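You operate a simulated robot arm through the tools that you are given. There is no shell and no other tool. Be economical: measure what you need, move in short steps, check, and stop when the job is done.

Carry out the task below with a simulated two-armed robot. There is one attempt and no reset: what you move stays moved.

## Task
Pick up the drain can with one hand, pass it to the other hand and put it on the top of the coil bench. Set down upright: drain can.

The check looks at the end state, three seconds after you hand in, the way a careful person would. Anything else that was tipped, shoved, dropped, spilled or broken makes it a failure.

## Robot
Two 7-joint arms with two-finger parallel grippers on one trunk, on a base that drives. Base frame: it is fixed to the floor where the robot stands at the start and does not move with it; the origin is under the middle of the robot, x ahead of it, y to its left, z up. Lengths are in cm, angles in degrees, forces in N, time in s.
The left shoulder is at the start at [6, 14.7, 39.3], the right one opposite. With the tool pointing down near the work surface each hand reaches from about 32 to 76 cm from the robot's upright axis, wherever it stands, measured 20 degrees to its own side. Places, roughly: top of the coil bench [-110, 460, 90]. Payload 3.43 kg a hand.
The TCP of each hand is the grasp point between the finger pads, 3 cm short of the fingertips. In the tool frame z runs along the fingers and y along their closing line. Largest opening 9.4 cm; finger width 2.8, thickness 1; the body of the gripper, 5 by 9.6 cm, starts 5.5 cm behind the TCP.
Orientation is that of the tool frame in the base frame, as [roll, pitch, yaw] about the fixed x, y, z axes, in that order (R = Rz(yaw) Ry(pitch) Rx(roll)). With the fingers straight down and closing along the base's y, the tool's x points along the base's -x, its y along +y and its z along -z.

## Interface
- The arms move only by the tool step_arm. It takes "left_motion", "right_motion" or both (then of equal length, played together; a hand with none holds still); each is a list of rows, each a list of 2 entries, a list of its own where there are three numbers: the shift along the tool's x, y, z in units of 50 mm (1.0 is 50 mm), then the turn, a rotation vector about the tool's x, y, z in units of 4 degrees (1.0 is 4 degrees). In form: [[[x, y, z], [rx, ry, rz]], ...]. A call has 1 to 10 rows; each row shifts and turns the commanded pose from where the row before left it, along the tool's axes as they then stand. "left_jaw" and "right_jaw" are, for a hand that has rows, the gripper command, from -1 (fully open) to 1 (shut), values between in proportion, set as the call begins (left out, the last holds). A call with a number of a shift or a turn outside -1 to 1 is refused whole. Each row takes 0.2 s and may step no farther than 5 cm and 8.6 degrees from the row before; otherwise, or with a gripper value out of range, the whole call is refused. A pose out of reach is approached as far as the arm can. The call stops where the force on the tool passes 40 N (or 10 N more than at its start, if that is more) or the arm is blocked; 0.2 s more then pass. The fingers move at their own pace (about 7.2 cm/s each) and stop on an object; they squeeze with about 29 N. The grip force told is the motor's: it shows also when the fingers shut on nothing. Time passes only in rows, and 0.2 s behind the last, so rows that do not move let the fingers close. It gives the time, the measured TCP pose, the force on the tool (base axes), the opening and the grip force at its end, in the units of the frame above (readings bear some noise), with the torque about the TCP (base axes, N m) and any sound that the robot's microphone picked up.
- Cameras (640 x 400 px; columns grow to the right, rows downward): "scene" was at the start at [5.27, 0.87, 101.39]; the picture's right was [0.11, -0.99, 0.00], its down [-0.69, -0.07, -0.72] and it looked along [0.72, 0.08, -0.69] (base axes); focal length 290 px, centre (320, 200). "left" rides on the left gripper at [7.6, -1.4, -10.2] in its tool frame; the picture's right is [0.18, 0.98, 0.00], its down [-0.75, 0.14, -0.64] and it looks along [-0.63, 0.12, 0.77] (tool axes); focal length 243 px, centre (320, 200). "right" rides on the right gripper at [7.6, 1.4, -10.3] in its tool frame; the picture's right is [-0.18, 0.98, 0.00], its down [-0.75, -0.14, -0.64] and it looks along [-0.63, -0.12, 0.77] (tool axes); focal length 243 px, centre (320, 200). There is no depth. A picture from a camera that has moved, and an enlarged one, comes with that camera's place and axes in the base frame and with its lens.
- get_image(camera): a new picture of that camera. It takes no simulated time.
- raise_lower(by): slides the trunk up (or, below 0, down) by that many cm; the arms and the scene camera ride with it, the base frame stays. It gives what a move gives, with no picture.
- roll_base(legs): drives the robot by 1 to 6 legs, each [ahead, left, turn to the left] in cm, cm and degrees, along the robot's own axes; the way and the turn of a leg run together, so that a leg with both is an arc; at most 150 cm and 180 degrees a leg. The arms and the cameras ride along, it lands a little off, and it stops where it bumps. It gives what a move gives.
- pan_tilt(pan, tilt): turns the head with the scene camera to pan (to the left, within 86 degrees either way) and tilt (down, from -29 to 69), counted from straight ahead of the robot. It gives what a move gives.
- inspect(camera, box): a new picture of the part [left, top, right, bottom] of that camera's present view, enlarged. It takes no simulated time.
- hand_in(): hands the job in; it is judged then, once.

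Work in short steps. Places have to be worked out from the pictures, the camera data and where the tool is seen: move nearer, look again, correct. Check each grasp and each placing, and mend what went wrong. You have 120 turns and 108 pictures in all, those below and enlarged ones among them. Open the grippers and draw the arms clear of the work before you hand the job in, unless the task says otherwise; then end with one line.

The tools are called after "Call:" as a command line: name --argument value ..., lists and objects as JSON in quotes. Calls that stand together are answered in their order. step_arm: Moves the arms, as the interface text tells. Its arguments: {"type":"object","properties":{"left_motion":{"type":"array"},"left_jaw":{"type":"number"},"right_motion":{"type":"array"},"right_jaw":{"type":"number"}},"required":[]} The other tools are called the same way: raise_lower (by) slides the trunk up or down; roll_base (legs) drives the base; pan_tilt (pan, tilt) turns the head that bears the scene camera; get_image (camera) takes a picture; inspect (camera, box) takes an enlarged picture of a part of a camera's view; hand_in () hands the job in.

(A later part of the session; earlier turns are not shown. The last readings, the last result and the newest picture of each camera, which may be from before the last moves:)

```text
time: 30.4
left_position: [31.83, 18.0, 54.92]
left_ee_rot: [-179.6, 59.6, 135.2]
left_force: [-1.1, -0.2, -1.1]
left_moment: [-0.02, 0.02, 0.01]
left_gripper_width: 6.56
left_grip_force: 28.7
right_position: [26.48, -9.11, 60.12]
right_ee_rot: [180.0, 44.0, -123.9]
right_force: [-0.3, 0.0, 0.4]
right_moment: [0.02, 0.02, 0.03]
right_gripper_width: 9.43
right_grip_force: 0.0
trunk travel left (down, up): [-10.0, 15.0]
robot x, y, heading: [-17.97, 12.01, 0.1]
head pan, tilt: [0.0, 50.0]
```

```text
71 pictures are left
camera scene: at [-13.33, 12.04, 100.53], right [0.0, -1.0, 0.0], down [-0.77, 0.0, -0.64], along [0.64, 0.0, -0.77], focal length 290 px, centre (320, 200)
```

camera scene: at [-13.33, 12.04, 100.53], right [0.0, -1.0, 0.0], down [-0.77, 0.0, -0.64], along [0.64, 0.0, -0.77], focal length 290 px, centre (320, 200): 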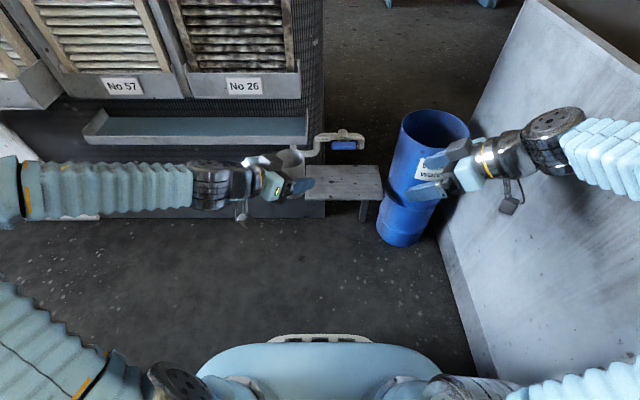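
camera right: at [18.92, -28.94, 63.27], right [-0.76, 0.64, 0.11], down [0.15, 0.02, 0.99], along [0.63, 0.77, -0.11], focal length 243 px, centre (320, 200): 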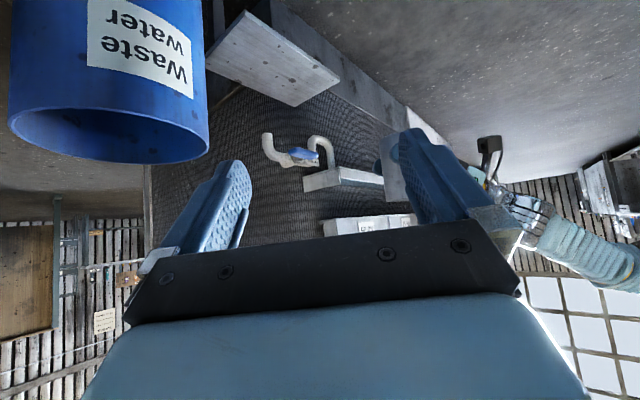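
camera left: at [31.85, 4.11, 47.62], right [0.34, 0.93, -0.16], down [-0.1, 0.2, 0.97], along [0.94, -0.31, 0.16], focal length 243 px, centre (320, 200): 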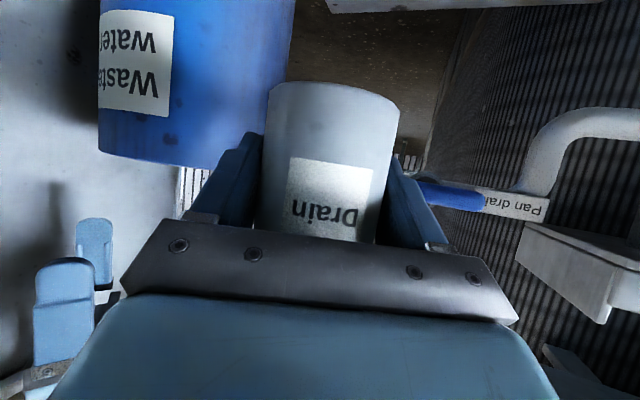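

The robot is upright again and the poses are restored. I'll bring the right hand to a pre-grasp point 12 cm short of the can, at rim height.

Call:
step_arm --right_motion '[[[-0.345, 0.425, 0.417], [0, 0, 0]], [[-0.345, 0.425, 0.417], [0, 0, 0]], [[-0.345, 0.425, 0.417], [0, 0, 0]], [[-0.345, 0.425, 0.417], [0, 0, 0]], [[-0.345, 0.425, 0.417], [0, 0, 0]]]' --right_jaw -1

Call:
get_image --camera "right"

Call:
get_image --camera "scene"

```text
time: 31.6
left_position: [31.92, 18.14, 55.03]
left_ee_rot: [-179.7, 59.7, 135.1]
left_force: [0.0, -0.1, -1.2]
left_moment: [0.02, 0.03, -0.02]
left_gripper_width: 6.61
left_grip_force: 28.6
right_position: [25.24, 7.89, 58.6]
right_ee_rot: [-179.9, 44.1, -123.9]
right_force: [0.1, 0.0, 0.1]
right_moment: [-0.01, -0.02, 0.0]
right_gripper_width: 9.4
right_grip_force: 0.1
trunk travel left (down, up): [-10.0, 15.0]
robot x, y, heading: [-18.18, 11.94, 0.0]
head pan, tilt: [0.0, 50.0]
```

```text
70 pictures are left
camera right: at [16.93, -1.65, 60.64], right [-0.74, 0.66, 0.13], down [0.17, 0.0, 0.99], along [0.65, 0.75, -0.11], focal length 243 px, centre (320, 200)
```

right: 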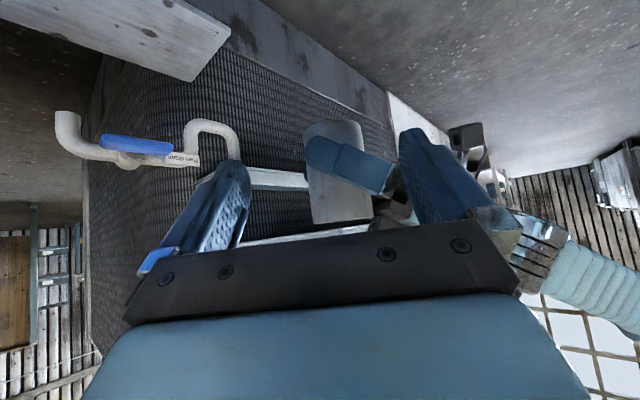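

```text
69 pictures are left
camera scene: at [-13.33, 12.02, 100.53], right [0.0, -1.0, 0.0], down [-0.77, 0.0, -0.64], along [0.64, 0.0, -0.77], focal length 290 px, centre (320, 200)
```

scene: 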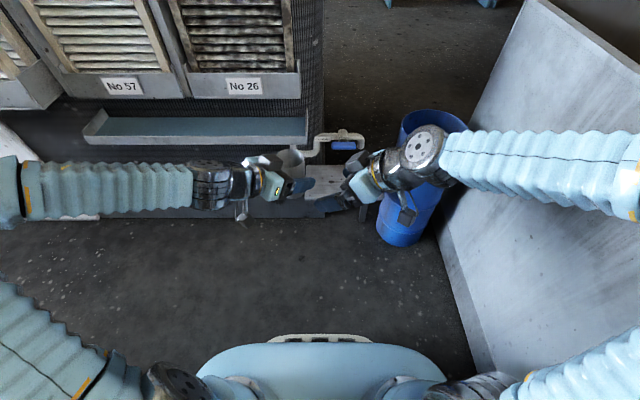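

Call:
inspect --camera "scene" --box '[230, 120, 400, 240]'

Call:
inspect --camera "right" --box '[220, 90, 480, 250]'

```text
3.33 times, centred on (315, 180) of scene
camera zoom: at [-13.33, 12.02, 100.53], right [0.0, -1.0, 0.0], down [-0.77, 0.0, -0.64], along [0.64, 0.0, -0.77], focal length 967 px, centre (337, 267)
```

zoom: 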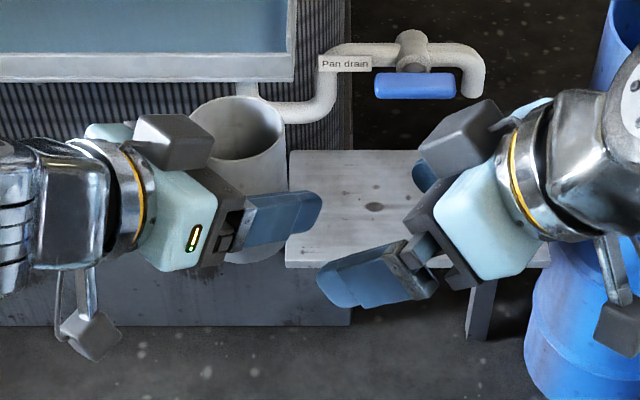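

```text
2.46 times, centred on (350, 170) of right
camera zoom: at [16.93, -1.65, 60.64], right [-0.74, 0.66, 0.13], down [0.17, 0.0, 0.99], along [0.65, 0.75, -0.11], focal length 597 px, centre (246, 274)
```

zoom: 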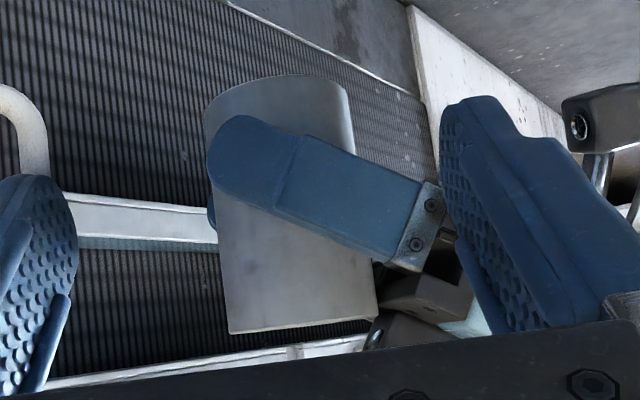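

At this relative angle the right hand's finger would foul the left gripper's body. The better layout is the left hand pointing right (about −80°), with the right hand coming from the opposite side, nearly vertical, gripping just below the rim above the left fingers. I'll back the right hand up and away, and reduce its lean to 20°.

Call:
step_arm --right_motion '[[[-0.18, -0.11, -0.92], [0, 0, 0]], [[-0.18, -0.11, -0.92], [0, 0, 0]], [[0, 0, 0], [0, 1, 0]], [[0, 0, 0], [0, 1, 0]], [[0, 0, 0], [0, 1, 0]], [[0, 0, 0], [0, 1, 0]], [[0, 0, 0], [0, 1, 0]], [[0, 0, 0], [0, 1, 0]]]'

Call:
step_arm --left_motion '[[[0, 0, 0], [0.87, 0, 0.5]], [[0, 0, 0], [0.87, 0, 0.5]], [[0, 0, 0], [0.87, 0, 0.5]], [[0, 0, 0], [0.87, 0, 0.5]], [[0, 0, 0], [0.87, 0, 0.5]]]' --right_motion '[[[0, 0, 0], [-0.34, 0, -0.94]], [[0, 0, 0], [-0.34, 0, -0.94]], [[0, 0, 0], [-0.34, 0, -0.94]], [[0, 0, 0], [-0.34, 0, -0.94]], [[0, 0, 0], [-0.34, 0, -0.94]]]'

Call:
get_image --camera "scene"

```text
time: 33.4
left_position: [31.78, 18.13, 54.91]
left_ee_rot: [-179.6, 59.6, 135.2]
left_force: [0.1, 0.3, -1.2]
left_moment: [-0.01, 0.01, -0.01]
left_gripper_width: 6.58
left_grip_force: 29.4
right_position: [23.27, 2.89, 66.49]
right_ee_rot: [-180.0, 19.9, -123.9]
right_force: [-0.7, 0.0, 0.0]
right_moment: [-0.03, 0.01, 0.03]
right_gripper_width: 9.39
right_grip_force: 0.0
trunk travel left (down, up): [-10.0, 15.0]
robot x, y, heading: [-17.96, 11.61, 0.1]
head pan, tilt: [0.0, 50.0]
```

```text
time: 34.6
left_position: [31.86, 18.16, 55.15]
left_ee_rot: [-179.4, 59.8, 115.3]
left_force: [0.0, -0.5, 0.1]
left_moment: [0.0, 0.02, -0.02]
left_gripper_width: 6.59
left_grip_force: 29.0
right_position: [23.37, 2.99, 66.56]
right_ee_rot: [180.0, 20.0, -103.9]
right_force: [0.0, -0.1, -0.3]
right_moment: [0.02, 0.03, -0.03]
right_gripper_width: 9.39
right_grip_force: 0.1
trunk travel left (down, up): [-10.0, 15.0]
robot x, y, heading: [-18.16, 12.19, 0.1]
head pan, tilt: [0.0, 50.0]
```

```text
66 pictures are left
camera scene: at [-13.33, 12.05, 100.53], right [0.0, -1.0, 0.0], down [-0.77, 0.0, -0.64], along [0.64, 0.0, -0.77], focal length 290 px, centre (320, 200)
```

scene: 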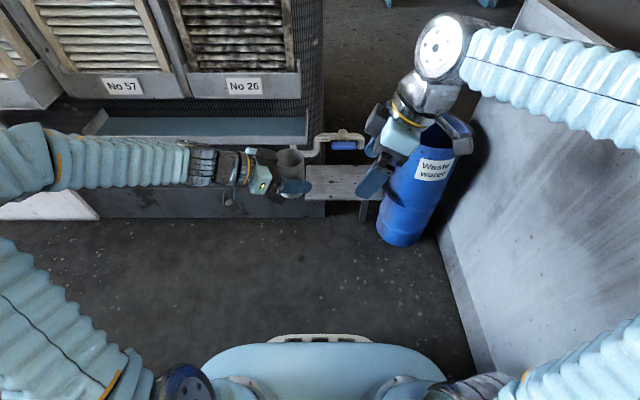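

Both are turning freely. I'll continue with the left to about −73° and the right to about 100°, so they nearly oppose each other.

Call:
step_arm --left_motion '[[[0, 0, 0], [0.87, 0, 0.5]], [[0, 0, 0], [0.87, 0, 0.5]], [[0, 0, 0], [0, 0, 0]], [[0, 0, 0], [0, 0, 0]], [[0, 0, 0], [0, 0, 0]], [[0, 0, 0], [0, 0, 0]]]' --right_motion '[[[0, 0, 0], [-0.34, 0, -0.94]], [[0, 0, 0], [-0.34, 0, -0.94]], [[0, 0, 0], [-0.34, 0, -0.94]], [[0, 0, 0], [-0.34, 0, -0.94]], [[0, 0, 0], [-0.34, 0, -0.94]], [[0, 0, 0], [-0.34, 0, -0.94]]]'

Call:
get_image --camera "right"

Call:
inspect --camera "scene" --box '[200, 80, 480, 240]'

```text
time: 36.0
left_position: [31.89, 18.0, 55.06]
left_ee_rot: [-179.2, 59.8, 107.3]
left_force: [-0.4, 0.5, -1.4]
left_moment: [-0.02, -0.02, 0.01]
left_gripper_width: 6.58
left_grip_force: 28.7
right_position: [23.27, 2.92, 66.6]
right_ee_rot: [-179.9, 20.0, -79.8]
right_force: [0.1, 0.7, 0.7]
right_moment: [-0.01, 0.01, -0.01]
right_gripper_width: 9.42
right_grip_force: 0.0
trunk travel left (down, up): [-10.0, 15.0]
robot x, y, heading: [-18.03, 12.21, 0.1]
head pan, tilt: [0.0, 50.0]
```

```text
65 pictures are left
camera right: at [23.71, -7.65, 73.54], right [-1.0, 0.0, 0.06], down [0.05, 0.51, 0.86], along [-0.03, 0.86, -0.5], focal length 243 px, centre (320, 200)
```

right: 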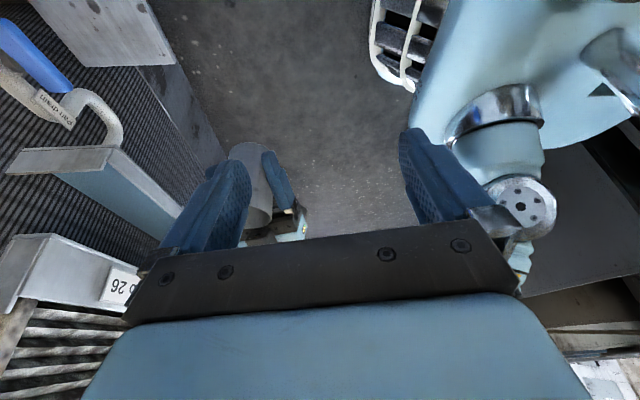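

```text
2.29 times, centred on (340, 160) of scene
camera zoom: at [-13.33, 12.04, 100.53], right [0.0, -1.0, 0.0], down [-0.77, 0.0, -0.64], along [0.64, 0.0, -0.77], focal length 663 px, centre (274, 291)
```

zoom: 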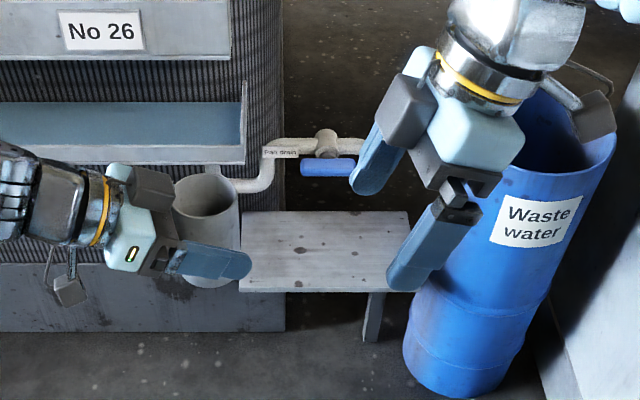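

The hands now oppose each other nicely and the can's rim centre is about [31.5, 18.2, 60.5]. I'll bring the right hand above the can along its own axis line, fingertips still over the rim.

Call:
step_arm --right_motion '[[[-0.43, -0.43, 0.05], [0, 0, 0]], [[-0.43, -0.43, 0.05], [0, 0, 0]], [[-0.43, -0.43, 0.05], [0, 0, 0]], [[-0.43, -0.43, 0.05], [0, 0, 0]], [[-0.43, -0.43, 0.05], [0, 0, 0]]]'

Call:
get_image --camera "right"

Call:
inspect --camera "scene" --box '[200, 80, 400, 240]'

```text
time: 37.2
left_position: [31.89, 18.1, 54.93]
left_ee_rot: [-179.2, 59.8, 107.4]
left_force: [-0.2, -0.5, -0.7]
left_moment: [0.03, 0.0, 0.05]
left_gripper_width: 6.57
left_grip_force: 29.1
right_position: [32.0, 15.24, 69.12]
right_ee_rot: [-179.9, 19.9, -79.8]
right_force: [0.5, 0.0, 0.2]
right_moment: [0.02, -0.05, 0.0]
right_gripper_width: 9.38
right_grip_force: 0.0
trunk travel left (down, up): [-10.0, 15.0]
robot x, y, heading: [-18.04, 11.96, 0.3]
head pan, tilt: [0.0, 50.0]
```

```text
63 pictures are left
camera right: at [32.39, 4.61, 76.13], right [-1.0, 0.0, 0.06], down [0.05, 0.51, 0.86], along [-0.03, 0.86, -0.5], focal length 243 px, centre (320, 200)
```

right: 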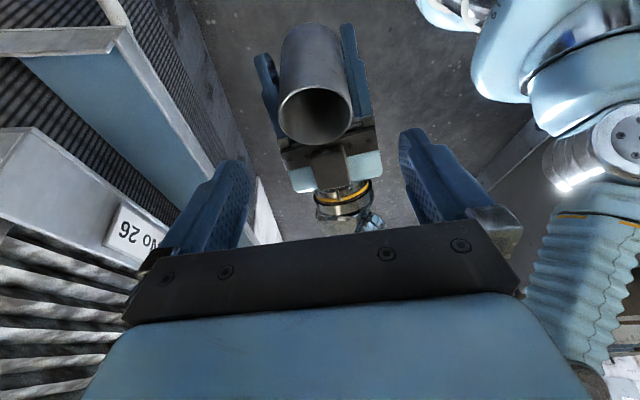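

```text
2.50 times, centred on (300, 160) of scene
camera zoom: at [-13.33, 12.02, 100.53], right [0.0, -1.0, 0.0], down [-0.77, 0.0, -0.64], along [0.64, 0.0, -0.77], focal length 725 px, centre (370, 300)
```

zoom: 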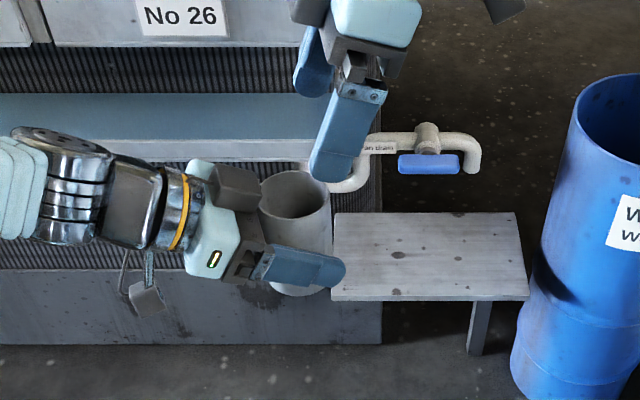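

The right camera confirms the can's axis at about [31.7, 18.0], and the can looks empty. I'll lower the right hand along its axis to put the TCP just at rim height.

Call:
step_arm --right_motion '[[[0.01, 0, 0.35], [0, 0, 0]], [[0.01, -0.01, 0.35], [0, 0, 0]], [[0.01, -0.01, 0.35], [0, 0, 0]], [[0.01, -0.01, 0.35], [0, 0, 0]], [[0.01, -0.01, 0.35], [0, 0, 0]]]'

Call:
get_image --camera "right"

Call:
inspect --camera "scene" --box '[200, 80, 400, 240]'

Call:
get_image --camera "left"

```text
time: 38.4
left_position: [31.91, 18.19, 55.03]
left_ee_rot: [-179.3, 59.7, 107.4]
left_force: [0.0, 1.0, -1.5]
left_moment: [-0.06, -0.04, -0.03]
left_gripper_width: 6.61
left_grip_force: 29.2
right_position: [31.8, 18.04, 60.79]
right_ee_rot: [-179.9, 19.9, -79.9]
right_force: [0.0, -0.9, 0.8]
right_moment: [0.0, 0.04, -0.02]
right_gripper_width: 9.39
right_grip_force: 0.0
trunk travel left (down, up): [-10.0, 15.0]
robot x, y, heading: [-18.31, 12.28, 0.3]
head pan, tilt: [0.0, 50.0]
```

```text
61 pictures are left
camera right: at [32.16, 7.32, 67.73], right [-1.0, 0.0, 0.06], down [0.05, 0.51, 0.86], along [-0.03, 0.86, -0.5], focal length 243 px, centre (320, 200)
```

right: 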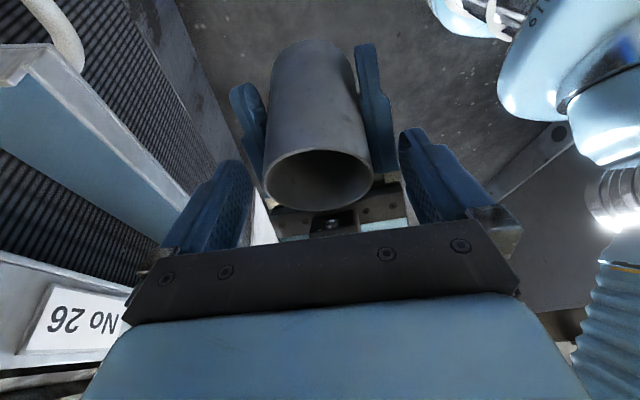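

```text
2.50 times, centred on (300, 160) of scene
camera zoom: at [-13.33, 12.04, 100.53], right [0.0, -1.0, 0.0], down [-0.77, 0.0, -0.64], along [0.64, 0.0, -0.77], focal length 725 px, centre (370, 300)
```

zoom: 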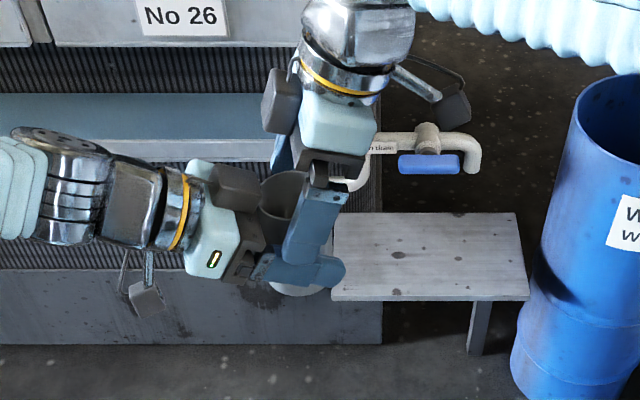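

```text
59 pictures are left
camera left: at [26.96, 29.83, 53.59], right [0.91, 0.37, -0.17], down [0.09, 0.21, 0.97], along [0.4, -0.9, 0.16], focal length 243 px, centre (320, 200)
```

left: 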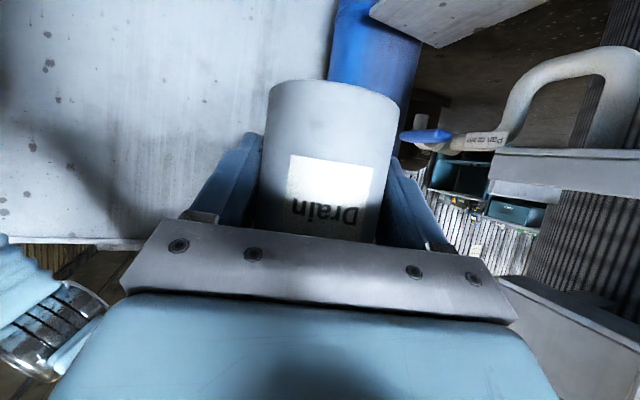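

The right fingers straddle the top 3 cm of the can, clear of the left fingers below. Closing the right gripper.

Call:
step_arm --right_motion '[[[0, 0, 0], [0, 0, 0]], [[0, 0, 0], [0, 0, 0]], [[0, 0, 0], [0, 0, 0]], [[0, 0, 0], [0, 0, 0]]]' --right_jaw 1

Call:
get_image --camera "right"

```text
time: 39.4
left_position: [31.76, 18.11, 55.01]
left_ee_rot: [-179.2, 59.7, 107.3]
left_force: [-14.5, -2.3, 2.2]
left_moment: [0.12, -0.66, 0.17]
left_gripper_width: 6.59
left_grip_force: 29.4
right_position: [31.83, 17.92, 60.71]
right_ee_rot: [-179.8, 20.0, -80.0]
right_force: [14.9, 2.9, -2.8]
right_moment: [-0.01, -0.17, -0.22]
right_gripper_width: 6.07
right_grip_force: 29.2
trunk travel left (down, up): [-10.0, 15.0]
robot x, y, heading: [-18.08, 12.03, 0.2]
head pan, tilt: [0.0, 50.0]
```

```text
58 pictures are left
camera right: at [32.21, 7.29, 67.73], right [-1.0, 0.0, 0.06], down [0.05, 0.51, 0.86], along [-0.03, 0.86, -0.5], focal length 243 px, centre (320, 200)
```

right: 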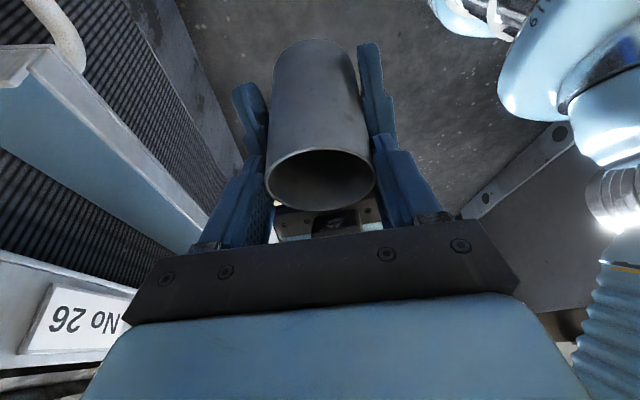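

Both hands hold the can, with 15 N of opposing side load between them. I'll shift the right hand about 2 mm in +x to relax it before releasing.

Call:
step_arm --right_motion '[[[0, -0.04, 0], [0, 0, 0]], [[0, 0, 0], [0, 0, 0]]]'

```text
time: 40.0
left_position: [31.82, 18.11, 54.97]
left_ee_rot: [-179.2, 59.8, 107.4]
left_force: [-5.6, -1.4, 3.6]
left_moment: [0.08, -0.32, 0.02]
left_gripper_width: 6.57
left_grip_force: 29.1
right_position: [31.93, 18.07, 60.64]
right_ee_rot: [180.0, 20.1, -79.8]
right_force: [6.1, 2.1, -4.3]
right_moment: [0.02, -0.05, -0.04]
right_gripper_width: 6.05
right_grip_force: 29.4
trunk travel left (down, up): [-10.0, 15.0]
robot x, y, heading: [-18.1, 11.92, 0.2]
head pan, tilt: [0.0, 50.0]
```

Load is mostly relaxed. Opening the left hand while the right holds.

Call:
step_arm --left_motion '[[[0, 0, 0], [0, 0, 0]], [[0, 0, 0], [0, 0, 0]], [[0, 0, 0], [0, 0, 0]], [[0, 0, 0], [0, 0, 0]]]' --left_jaw -1

Call:
get_image --camera "left"

Call:
get_image --camera "right"

```text
time: 41.0
left_position: [31.95, 18.11, 54.95]
left_ee_rot: [-179.3, 59.7, 107.5]
left_force: [0.2, -0.1, -0.3]
left_moment: [0.01, -0.01, -0.02]
left_gripper_width: 9.4
left_grip_force: 0.1
right_position: [31.86, 18.11, 60.67]
right_ee_rot: [-179.9, 20.0, -79.9]
right_force: [0.0, 0.0, 0.3]
right_moment: [-0.02, 0.03, 0.0]
right_gripper_width: 6.05
right_grip_force: 28.9
trunk travel left (down, up): [-10.0, 15.0]
robot x, y, heading: [-18.24, 11.92, 0.3]
head pan, tilt: [0.0, 50.0]
```

```text
57 pictures are left
camera left: at [26.96, 29.82, 53.6], right [0.91, 0.37, -0.17], down [0.09, 0.21, 0.97], along [0.4, -0.9, 0.16], focal length 243 px, centre (320, 200)
```

left: 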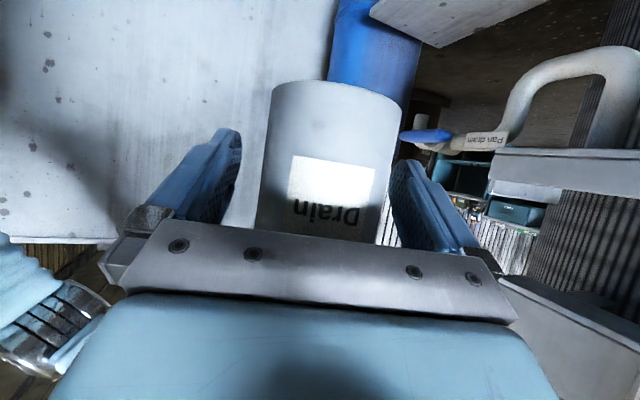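

```text
56 pictures are left
camera right: at [32.36, 7.37, 67.74], right [-1.0, 0.0, 0.06], down [0.05, 0.51, 0.86], along [-0.03, 0.86, -0.5], focal length 243 px, centre (320, 200)
```

right: 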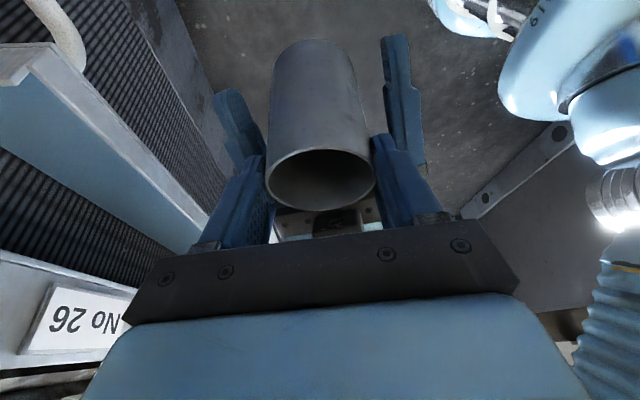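

The right hand alone holds the can upright. I'll retreat the left hand horizontally along its own pointing line.

Call:
step_arm --left_motion '[[[0.24, 0, -0.416], [0, 0, 0]], [[0.24, 0, -0.416], [0, 0, 0]], [[0.24, 0, -0.416], [0, 0, 0]], [[0.24, 0, -0.416], [0, 0, 0]], [[0.24, 0, -0.416], [0, 0, 0]]]'

Call:
get_image --camera "scene"

```text
time: 42.2
left_position: [28.42, 29.75, 54.97]
left_ee_rot: [-179.2, 59.7, 107.4]
left_force: [-0.6, 0.0, -0.1]
left_moment: [0.0, 0.01, 0.01]
left_gripper_width: 9.37
left_grip_force: 0.0
right_position: [31.92, 18.04, 60.71]
right_ee_rot: [-180.0, 20.1, -79.8]
right_force: [-0.1, -0.1, 0.4]
right_moment: [-0.04, 0.02, 0.05]
right_gripper_width: 6.04
right_grip_force: 29.3
trunk travel left (down, up): [-10.0, 15.0]
robot x, y, heading: [-18.61, 12.26, 0.2]
head pan, tilt: [0.0, 50.0]
```

```text
55 pictures are left
camera scene: at [-13.31, 12.04, 100.53], right [0.0, -1.0, 0.0], down [-0.77, 0.0, -0.64], along [0.64, 0.0, -0.77], focal length 290 px, centre (320, 200)
```

scene: 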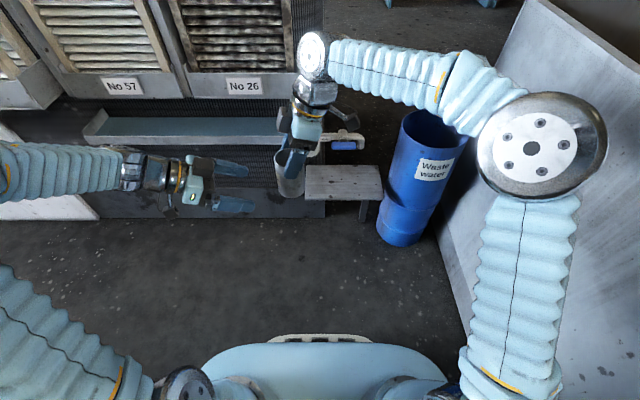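

Handover done. Next I'll tuck the left arm by turning it back to point forward.

Call:
step_arm --left_motion '[[[0, 0, 0], [-0.87, 0, -0.5]], [[0, 0, 0], [-0.87, 0, -0.5]], [[0, 0, 0], [-0.87, 0, -0.5]], [[0, 0, 0], [-0.87, 0, -0.5]], [[0, 0, 0], [-0.87, 0, -0.5]], [[0, 0, 0], [-0.87, 0, -0.5]], [[0, 0, 0], [-0.87, 0, -0.5]], [[0, 0, 0], [-0.87, 0, -0.5]], [[0, 0, 0], [-0.87, 0, -0.5]], [[0, 0, 0], [-0.87, 0, -0.5]]]'

Call:
step_arm --left_motion '[[[0, 0, 0], [-0.87, 0, -0.5]], [[0, 0, 0], [-0.87, 0, -0.5]], [[0, 0, 0], [-0.87, 0, -0.5]], [[0, 0, 0], [-0.87, 0, -0.5]], [[0, 0, 0], [-0.87, 0, -0.5]], [[0, 0, 0], [-0.87, 0, -0.5]], [[0, 0, 0], [-0.87, 0, -0.5]]]'

Call:
get_image --camera "scene"

```text
time: 44.4
left_position: [28.39, 29.58, 55.06]
left_ee_rot: [-179.7, 59.6, 147.0]
left_force: [-0.1, -0.1, -0.4]
left_moment: [0.01, -0.03, 0.0]
left_gripper_width: 9.37
left_grip_force: 0.2
right_position: [31.81, 17.96, 60.72]
right_ee_rot: [-179.9, 20.0, -79.9]
right_force: [0.2, 0.4, 0.7]
right_moment: [-0.03, -0.02, 0.0]
right_gripper_width: 6.05
right_grip_force: 29.2
trunk travel left (down, up): [-10.0, 15.0]
robot x, y, heading: [-18.4, 11.52, -0.0]
head pan, tilt: [0.0, 50.0]
```

```text
time: 46.0
left_position: [29.12, 29.6, 55.3]
left_ee_rot: [179.7, 59.4, 174.8]
left_force: [-0.3, -0.2, -0.2]
left_moment: [-0.01, -0.03, 0.0]
left_gripper_width: 9.39
left_grip_force: 0.1
left hand out of reach, approached as far as the arm can: row 6
right_position: [32.01, 17.97, 60.73]
right_ee_rot: [-179.9, 20.0, -79.8]
right_force: [-1.3, 0.0, -0.2]
right_moment: [0.02, -0.02, -0.05]
right_gripper_width: 6.06
right_grip_force: 29.2
trunk travel left (down, up): [-10.0, 15.0]
robot x, y, heading: [-18.3, 12.04, 0.1]
head pan, tilt: [0.0, 50.0]
```

```text
54 pictures are left
camera scene: at [-13.32, 12.05, 100.53], right [0.0, -1.0, 0.0], down [-0.77, 0.0, -0.64], along [0.64, 0.0, -0.77], focal length 290 px, centre (320, 200)
```

scene: 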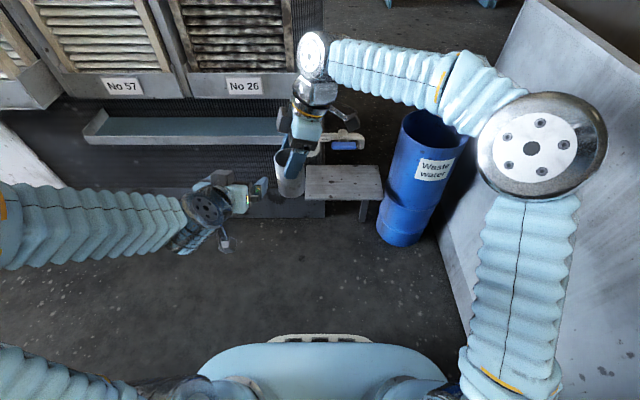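

The left elbow is still swung out to the left. I'll un-tilt the left hand towards straight down to compact the arm.

Call:
step_arm --left_motion '[[[0, 0, 0], [0, 1, 0]], [[0, 0, 0], [0, 1, 0]], [[0, 0, 0], [0, 1, 0]], [[0, 0, 0], [0, 1, 0]], [[0, 0, 0], [0, 1, 0]], [[0, 0, 0], [0, 1, 0]], [[0, 0, 0], [0, 1, 0]], [[0, 0, 0], [0, 1, 0]], [[0, 0, 0], [0, 1, 0]], [[0, 0, 0], [0, 1, 0]]]'

Call:
step_arm --left_motion '[[[0, 0, 0], [0, 1, 0]], [[0, 0, 0], [0, 1, 0]], [[0, 0, 0], [0, 1, 0]], [[0, 0, 0], [0, 1, 0]], [[0, 0, 0], [0, 1, 0]], [[0.5, 0, -0.2], [0, 0, 0]], [[0.5, 0, -0.2], [0, 0, 0]]]'

Call:
get_image --camera "scene"

```text
time: 48.2
left_position: [28.83, 29.69, 55.07]
left_ee_rot: [179.9, 19.6, 174.9]
left_force: [-0.2, -0.4, -1.0]
left_moment: [0.01, -0.01, 0.02]
left_gripper_width: 9.38
left_grip_force: 0.0
right_position: [31.95, 18.02, 60.68]
right_ee_rot: [-179.9, 20.0, -79.9]
right_force: [0.2, -0.5, -0.5]
right_moment: [-0.02, -0.04, 0.03]
right_gripper_width: 6.09
right_grip_force: 28.8
trunk travel left (down, up): [-10.0, 15.0]
robot x, y, heading: [-18.28, 12.03, 0.1]
head pan, tilt: [0.0, 50.0]
```

```text
time: 49.8
left_position: [23.83, 30.07, 57.26]
left_ee_rot: [179.9, -0.4, 174.9]
left_force: [0.7, 0.7, -0.7]
left_moment: [0.01, 0.01, -0.03]
left_gripper_width: 9.38
left_grip_force: 0.0
right_position: [31.93, 17.96, 60.75]
right_ee_rot: [-179.9, 20.0, -79.9]
right_force: [1.2, -0.8, -0.1]
right_moment: [0.02, 0.01, 0.0]
right_gripper_width: 6.05
right_grip_force: 28.7
trunk travel left (down, up): [-10.0, 15.0]
robot x, y, heading: [-18.43, 12.16, 0.3]
head pan, tilt: [0.0, 50.0]
```

```text
53 pictures are left
camera scene: at [-13.3, 12.04, 100.53], right [0.0, -1.0, 0.0], down [-0.77, 0.0, -0.64], along [0.64, 0.0, -0.77], focal length 290 px, centre (320, 200)
```

scene: 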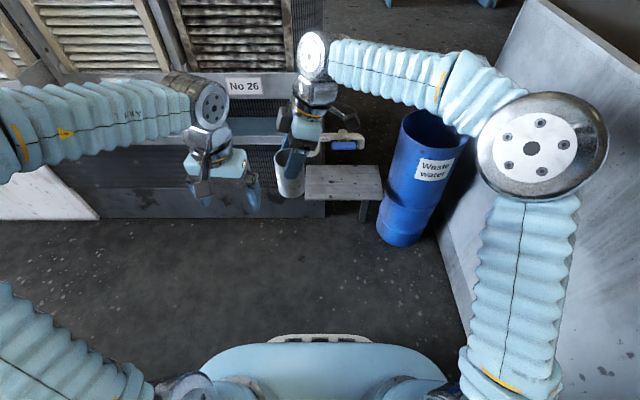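

The left arm is tucked. The fronts of the filter trays are at x about 54, well beyond my hands at x 36 or less. So I can strafe left along the aisle without turning. First leg is 120 cm, then I'll look.

Call:
roll_base --legs '[[0, 120, 0]]'

Call:
pan_tilt --pan 84 --tilt 20

Call:
get_image --camera "scene"

Call:
get_image --camera "right"

```text
time: 55.9
left_position: [23.38, 149.35, 57.26]
left_ee_rot: [-180.0, -0.4, 175.1]
left_force: [-0.1, -0.1, 0.2]
left_moment: [0.03, 0.0, 0.02]
left_gripper_width: 9.41
left_grip_force: 0.1
right_position: [31.56, 137.43, 60.76]
right_ee_rot: [-179.9, 20.0, -79.8]
right_force: [0.0, 0.5, 0.0]
right_moment: [-0.02, -0.01, 0.03]
right_gripper_width: 6.05
right_grip_force: 28.8
trunk travel left (down, up): [-10.0, 15.0]
robot x, y, heading: [-18.58, 131.62, 0.2]
head pan, tilt: [0.0, 50.0]
```

```text
time: 57.5
left_position: [23.52, 149.49, 57.32]
left_ee_rot: [180.0, -0.4, 175.2]
left_force: [-0.8, 0.7, -0.6]
left_moment: [0.01, -0.03, 0.0]
left_gripper_width: 9.4
left_grip_force: 0.1
right_position: [31.56, 137.41, 60.66]
right_ee_rot: [-180.0, 20.0, -79.7]
right_force: [-0.4, -0.1, 0.0]
right_moment: [0.01, 0.0, 0.03]
right_gripper_width: 6.03
right_grip_force: 28.8
trunk travel left (down, up): [-10.0, 15.0]
robot x, y, heading: [-18.33, 131.08, 0.1]
head pan, tilt: [84.0, 20.0]
```

```text
52 pictures are left
camera scene: at [-20.42, 140.58, 105.09], right [0.99, -0.1, 0.0], down [-0.03, -0.34, -0.94], along [0.1, 0.93, -0.34], focal length 290 px, centre (320, 200)
```

scene: 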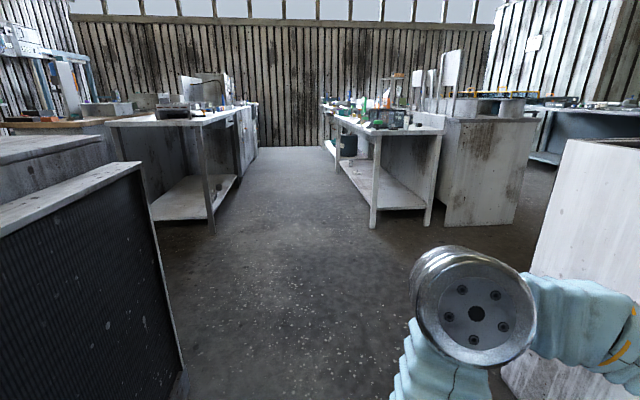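

```text
51 pictures are left
camera right: at [32.04, 126.76, 67.74], right [-1.0, 0.0, 0.06], down [0.05, 0.51, 0.86], along [-0.03, 0.86, -0.5], focal length 243 px, centre (320, 200)
```

right: 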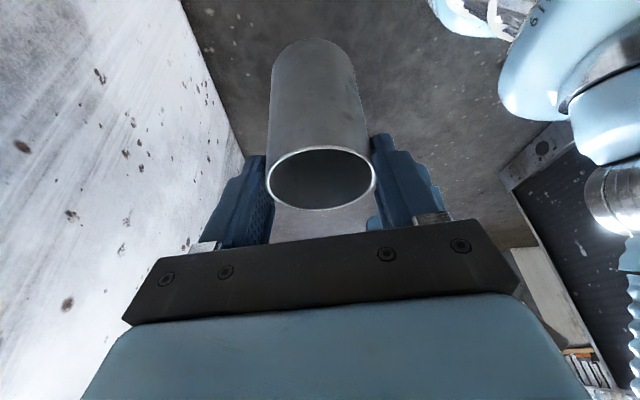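

The coil bench is the left one: its near corner is about [-84, 362], with its long edge running along +y. I'll strafe on to the open area at y about 282, then turn 180° to face the bench side.

Call:
roll_base --legs '[[0, 150, 0]]'

Call:
get_image --camera "scene"

Call:
pan_tilt --pan 0 --tilt 30

Call:
get_image --camera "scene"

```text
time: 64.8
left_position: [21.81, 299.39, 57.23]
left_ee_rot: [180.0, -0.4, 175.7]
left_force: [-0.3, -0.5, 0.0]
left_moment: [0.0, 0.0, -0.03]
left_gripper_width: 9.39
left_grip_force: 0.0
right_position: [30.01, 287.42, 60.73]
right_ee_rot: [-179.9, 20.0, -79.0]
right_force: [0.5, 0.1, -0.4]
right_moment: [0.0, 0.01, 0.02]
right_gripper_width: 6.04
right_grip_force: 28.8
trunk travel left (down, up): [-10.0, 15.0]
robot x, y, heading: [-20.13, 280.55, 1.1]
head pan, tilt: [84.0, 20.0]
```

```text
50 pictures are left
camera scene: at [-22.03, 289.96, 105.09], right [1.0, -0.09, 0.0], down [-0.03, -0.34, -0.94], along [0.08, 0.94, -0.34], focal length 290 px, centre (320, 200)
```

scene: 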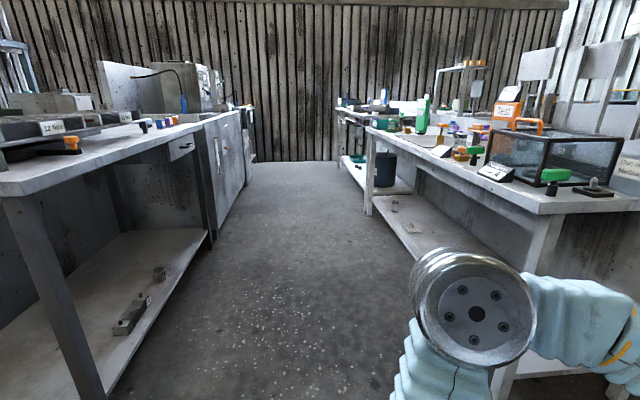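

```text
time: 66.4
left_position: [21.76, 299.31, 57.28]
left_ee_rot: [180.0, -0.4, 175.9]
left_force: [0.5, 0.8, -0.8]
left_moment: [0.01, 0.0, -0.01]
left_gripper_width: 9.44
left_grip_force: 0.1
right_position: [30.01, 287.48, 60.73]
right_ee_rot: [-179.9, 20.0, -79.0]
right_force: [0.3, -0.2, -1.3]
right_moment: [0.01, -0.02, 0.03]
right_gripper_width: 6.03
right_grip_force: 28.8
trunk travel left (down, up): [-10.0, 15.0]
robot x, y, heading: [-20.29, 280.73, 1.0]
head pan, tilt: [0.0, 30.0]
```

```text
49 pictures are left
camera scene: at [-13.81, 280.84, 103.49], right [0.02, -1.0, 0.0], down [-0.5, -0.01, -0.87], along [0.87, 0.01, -0.5], focal length 290 px, centre (320, 200)
```

scene: 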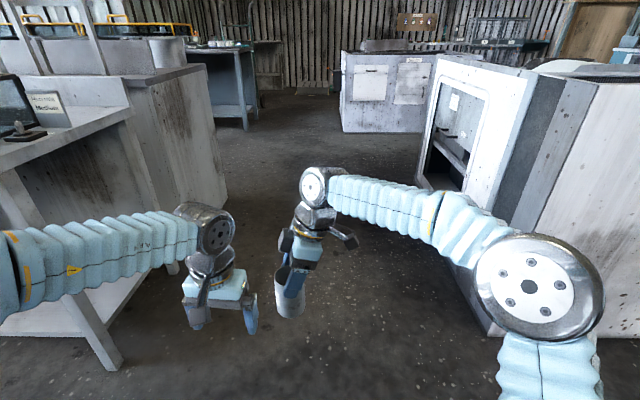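

This area is open: the nearest obstacle to a turning circle is the left panel end, at about 66 cm. I'll move 12 cm ahead for clearance, turn 180°, and look at the bench.

Call:
roll_base --legs '[[12, 5, 0], [0, 0, 90], [0, 0, 89]]'

Call:
pan_tilt --pan -50 --tilt 25

Call:
get_image --camera "scene"

```text
time: 75.3
left_position: [-50.39, 268.58, 57.21]
left_ee_rot: [179.9, -0.4, -5.8]
left_force: [-0.1, -0.5, 0.2]
left_moment: [-0.02, 0.04, 0.01]
left_gripper_width: 9.43
left_grip_force: 0.0
right_position: [-58.23, 280.67, 60.72]
right_ee_rot: [-180.0, 20.0, 99.4]
right_force: [0.0, 0.3, -0.2]
right_moment: [-0.05, 0.02, 0.0]
right_gripper_width: 6.03
right_grip_force: 29.1
trunk travel left (down, up): [-10.0, 15.0]
robot x, y, heading: [-7.86, 285.92, 179.3]
head pan, tilt: [0.0, 30.0]
```

```text
time: 76.5
left_position: [-50.36, 268.53, 57.41]
left_ee_rot: [180.0, -0.4, -5.8]
left_force: [-0.1, 0.2, -0.6]
left_moment: [0.0, 0.01, 0.03]
left_gripper_width: 9.42
left_grip_force: 0.2
right_position: [-58.32, 280.77, 60.68]
right_ee_rot: [-179.9, 19.9, 99.3]
right_force: [-0.5, 0.6, -0.6]
right_moment: [-0.01, 0.01, -0.01]
right_gripper_width: 6.02
right_grip_force: 29.5
trunk travel left (down, up): [-10.0, 15.0]
robot x, y, heading: [-8.59, 285.76, 179.4]
head pan, tilt: [-50.0, 25.0]
```

```text
48 pictures are left
camera scene: at [-10.92, 293.01, 104.28], right [0.77, 0.63, 0.0], down [0.27, -0.33, -0.91], along [-0.57, 0.7, -0.42], focal length 290 px, centre (320, 200)
```

scene: 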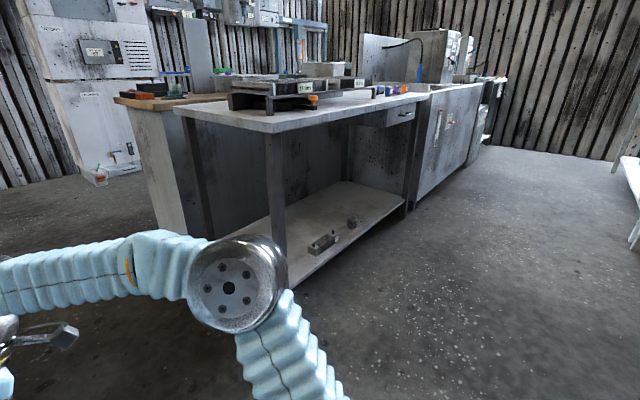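

The coil bench is in full view. I'll enlarge its top to find free space.

Call:
inspect --camera "scene" --box '[160, 50, 440, 150]'

```text
2.29 times, centred on (300, 100) of scene
camera zoom: at [-10.92, 293.01, 104.28], right [0.77, 0.63, 0.0], down [0.27, -0.33, -0.91], along [-0.57, 0.7, -0.42], focal length 663 px, centre (366, 429)
```

zoom: 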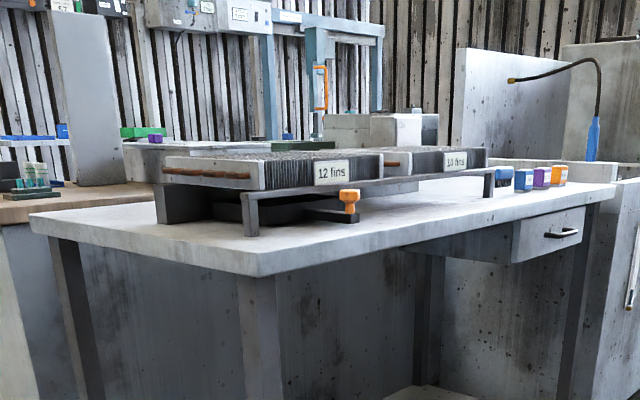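

The bench top is at about z 86, with its front edge at x −84 and y from 359 to 497. The coil rack's front is at x −100 or farther back, and the strip near y 465 is free. That is high, so I'll test reach here in the open: trunk fully up, then turn the right hand forward.

Call:
raise_lower --by 15

Call:
step_arm --right_motion '[[[0, 0, 0], [0.34, 0, 0.94]], [[0, 0, 0], [0.34, 0, 0.94]], [[0, 0, 0], [0.34, 0, 0.94]], [[0, 0, 0], [0.34, 0, 0.94]], [[0, 0, 0], [0.34, 0, 0.94]], [[0, 0, 0], [0.34, 0, 0.94]], [[0, 0, 0], [0.34, 0, 0.94]], [[0, 0, 0], [0.34, 0, 0.94]], [[0, 0, 0], [0.34, 0, 0.94]], [[0, 0, 0], [0.34, 0, 0.94]]]'

Call:
step_arm --right_motion '[[[0, 0, 0], [0.34, 0, 0.94]], [[0, 0, 0], [0.34, 0, 0.94]], [[0, 0, 0], [0.34, 0, 0.94]], [[0, 0, 0], [0.34, 0, 0.94]], [[0, 0, 0], [0.34, 0, 0.94]], [[0, 0, 0], [0.34, 0, 0.94]], [[0, 0, 0], [0.34, 0, 0.94]], [[0, 0, 0], [0.34, 0, 0.94]], [[0, 0, 0], [0.34, 0, 0.94]]]'

Call:
pan_tilt --pan -20 --tilt 30

Call:
get_image --camera "scene"

```text
time: 78.2
left_position: [-50.3, 268.39, 72.14]
left_ee_rot: [179.9, -0.4, -5.9]
left_force: [0.4, -0.9, 0.2]
left_moment: [0.01, 0.01, 0.02]
left_gripper_width: 9.4
left_grip_force: 0.1
right_position: [-58.17, 280.52, 75.76]
right_ee_rot: [-180.0, 20.0, 99.4]
right_force: [0.0, -0.1, -1.2]
right_moment: [0.0, 0.03, 0.02]
right_gripper_width: 5.97
right_grip_force: 29.2
trunk travel left (down, up): [-25.0, 0.0]
robot x, y, heading: [-8.05, 286.04, 179.3]
head pan, tilt: [-50.0, 25.0]
```

```text
time: 80.4
left_position: [-50.32, 268.61, 72.22]
left_ee_rot: [179.9, -0.5, -5.9]
left_force: [-0.2, 0.3, 0.1]
left_moment: [0.03, 0.04, -0.01]
left_gripper_width: 9.42
left_grip_force: 0.1
right_position: [-58.19, 280.59, 75.64]
right_ee_rot: [179.9, 20.0, 59.3]
right_force: [-0.8, 0.5, -1.5]
right_moment: [0.02, 0.01, 0.01]
right_gripper_width: 6.01
right_grip_force: 29.1
trunk travel left (down, up): [-25.0, 0.0]
robot x, y, heading: [-7.92, 286.22, 179.3]
head pan, tilt: [-50.0, 25.0]
```

```text
time: 82.4
left_position: [-50.38, 268.57, 72.19]
left_ee_rot: [179.8, -0.4, -5.8]
left_force: [-0.8, 0.0, -0.4]
left_moment: [0.02, -0.02, 0.0]
left_gripper_width: 9.41
left_grip_force: 0.1
right_position: [-58.29, 280.71, 75.73]
right_ee_rot: [179.9, 20.1, 23.2]
right_force: [0.1, 0.5, -0.5]
right_moment: [0.04, 0.01, 0.01]
right_gripper_width: 5.98
right_grip_force: 28.9
trunk travel left (down, up): [-25.0, 0.0]
robot x, y, heading: [-7.71, 285.88, 179.1]
head pan, tilt: [-50.0, 25.0]
```

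```text
time: 83.4
left_position: [-50.28, 268.42, 72.3]
left_ee_rot: [179.9, -0.5, -5.9]
left_force: [0.2, 0.6, 0.3]
left_moment: [0.05, -0.02, 0.04]
left_gripper_width: 9.42
left_grip_force: 0.0
right_position: [-58.23, 280.69, 75.64]
right_ee_rot: [179.9, 20.0, 23.2]
right_force: [0.0, -0.5, -1.1]
right_moment: [-0.03, -0.04, 0.01]
right_gripper_width: 5.99
right_grip_force: 28.6
trunk travel left (down, up): [-25.0, 0.0]
robot x, y, heading: [-8.13, 286.17, 179.1]
head pan, tilt: [-20.0, 30.0]
```

```text
46 pictures are left
camera scene: at [-13.53, 289.09, 118.49], right [0.35, 0.94, 0.0], down [0.47, -0.18, -0.87], along [-0.81, 0.31, -0.5], focal length 290 px, centre (320, 200)
```

scene: 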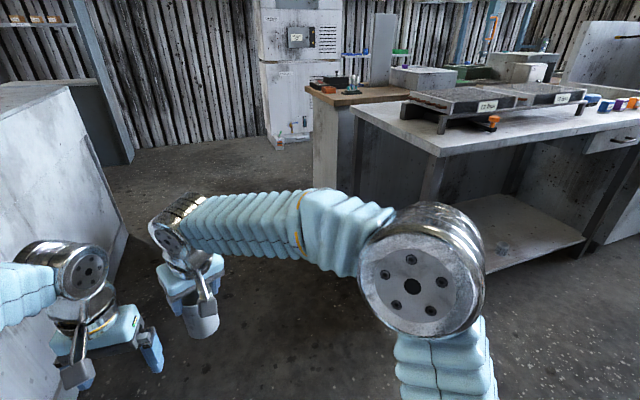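

The grip width has crept from 6.07 to 5.99, so I'll check the can with the wrist camera for slip.

Call:
get_image --camera "right"

Call:
inspect --camera "scene" --box '[140, 220, 260, 360]'

```text
45 pictures are left
camera right: at [-47.94, 283.67, 82.71], right [0.23, -0.97, 0.06], down [-0.51, -0.06, 0.86], along [-0.83, -0.23, -0.51], focal length 243 px, centre (320, 200)
```

right: 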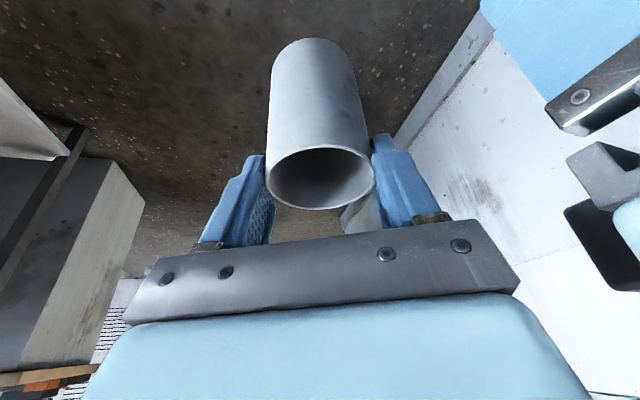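

```text
2.86 times, centred on (200, 290) of scene
camera zoom: at [-13.53, 289.09, 118.49], right [0.35, 0.94, 0.0], down [0.47, -0.18, -0.87], along [-0.81, 0.31, -0.5], focal length 829 px, centre (663, -57)
```

zoom: 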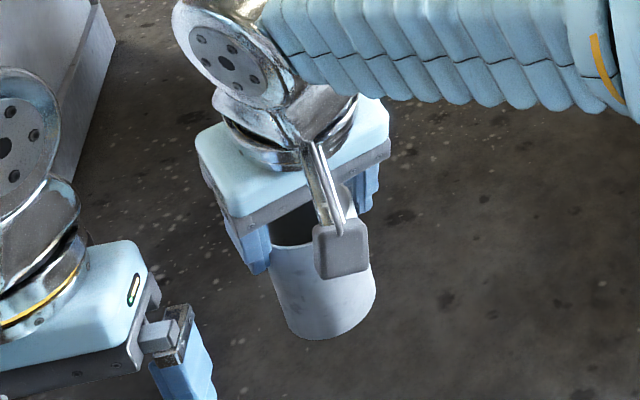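

No visible slip: the rim sits exactly where it did before. I'll test reach by raising the right hand 23 cm while moving it to its own side.

Call:
step_arm --right_motion '[[[-0.067, -0.394, -0.674], [0, 0, 0]], [[-0.067, -0.394, -0.674], [0, 0, 0]], [[-0.067, -0.394, -0.674], [0, 0, 0]], [[-0.067, -0.394, -0.674], [0, 0, 0]], [[-0.067, -0.394, -0.674], [0, 0, 0]], [[-0.067, -0.394, -0.674], [0, 0, 0]], [[-0.067, -0.394, -0.674], [0, 0, 0]]]'

```text
time: 85.0
left_position: [-50.41, 268.53, 72.15]
left_ee_rot: [179.9, -0.4, -5.9]
left_force: [-0.3, -0.4, 0.8]
left_moment: [0.01, -0.01, -0.01]
left_gripper_width: 9.41
left_grip_force: 0.0
right_position: [-58.32, 295.7, 98.83]
right_ee_rot: [179.9, 19.9, 23.3]
right_force: [-0.1, 0.2, -0.7]
right_moment: [0.05, -0.04, -0.02]
right_gripper_width: 6.0
right_grip_force: 29.0
trunk travel left (down, up): [-25.0, 0.0]
robot x, y, heading: [-8.4, 285.99, 179.2]
head pan, tilt: [-20.0, 30.0]
```

That reached fully. I'll probe a bit more: 6 cm further ahead and 3 cm up.

Call:
step_arm --right_motion '[[[-0.41, -0.156, -0.062], [0, 0, 0]], [[-0.41, -0.156, -0.062], [0, 0, 0]], [[-0.41, -0.156, -0.062], [0, 0, 0]]]'

Call:
pan_tilt --pan -45 --tilt 30

Call:
get_image --camera "scene"

```text
time: 85.8
left_position: [-50.47, 268.5, 72.25]
left_ee_rot: [179.9, -0.3, -5.9]
left_force: [-0.4, -0.6, -0.4]
left_moment: [0.0, 0.0, -0.01]
left_gripper_width: 9.4
left_grip_force: 0.1
right_position: [-62.32, 295.61, 100.6]
right_ee_rot: [180.0, 19.8, 23.3]
right_force: [0.0, -0.7, -1.2]
right_moment: [0.01, -0.03, -0.01]
right_gripper_width: 6.0
right_grip_force: 28.4
right hand out of reach, approached as far as the arm can: row 3
trunk travel left (down, up): [-25.0, 0.0]
robot x, y, heading: [-7.85, 285.95, 179.4]
head pan, tilt: [-20.0, 30.0]
```

```text
time: 86.7
left_position: [-50.29, 268.52, 72.21]
left_ee_rot: [179.9, -0.4, -5.9]
left_force: [0.5, 0.0, -0.9]
left_moment: [0.0, 0.0, -0.02]
left_gripper_width: 9.38
left_grip_force: 0.1
right_position: [-62.39, 295.59, 100.65]
right_ee_rot: [179.9, 20.1, 23.3]
right_force: [-0.3, -0.8, -1.5]
right_moment: [-0.01, 0.0, 0.0]
right_gripper_width: 5.98
right_grip_force: 29.7
trunk travel left (down, up): [-25.0, 0.0]
robot x, y, heading: [-8.41, 285.94, 179.6]
head pan, tilt: [-45.0, 30.0]
```

```text
43 pictures are left
camera scene: at [-11.4, 292.36, 118.48], right [0.72, 0.7, 0.0], down [0.35, -0.36, -0.87], along [-0.61, 0.62, -0.5], focal length 290 px, centre (320, 200)
```

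scene: 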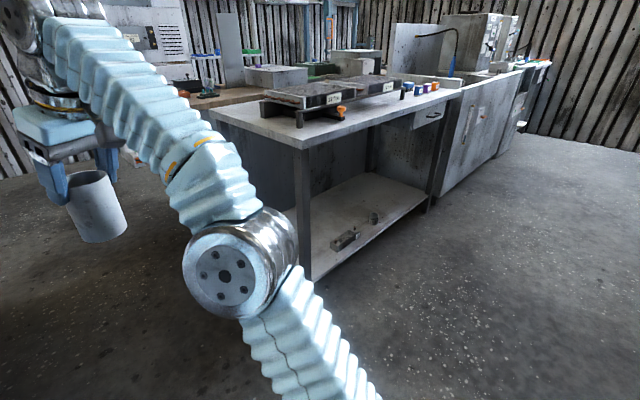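

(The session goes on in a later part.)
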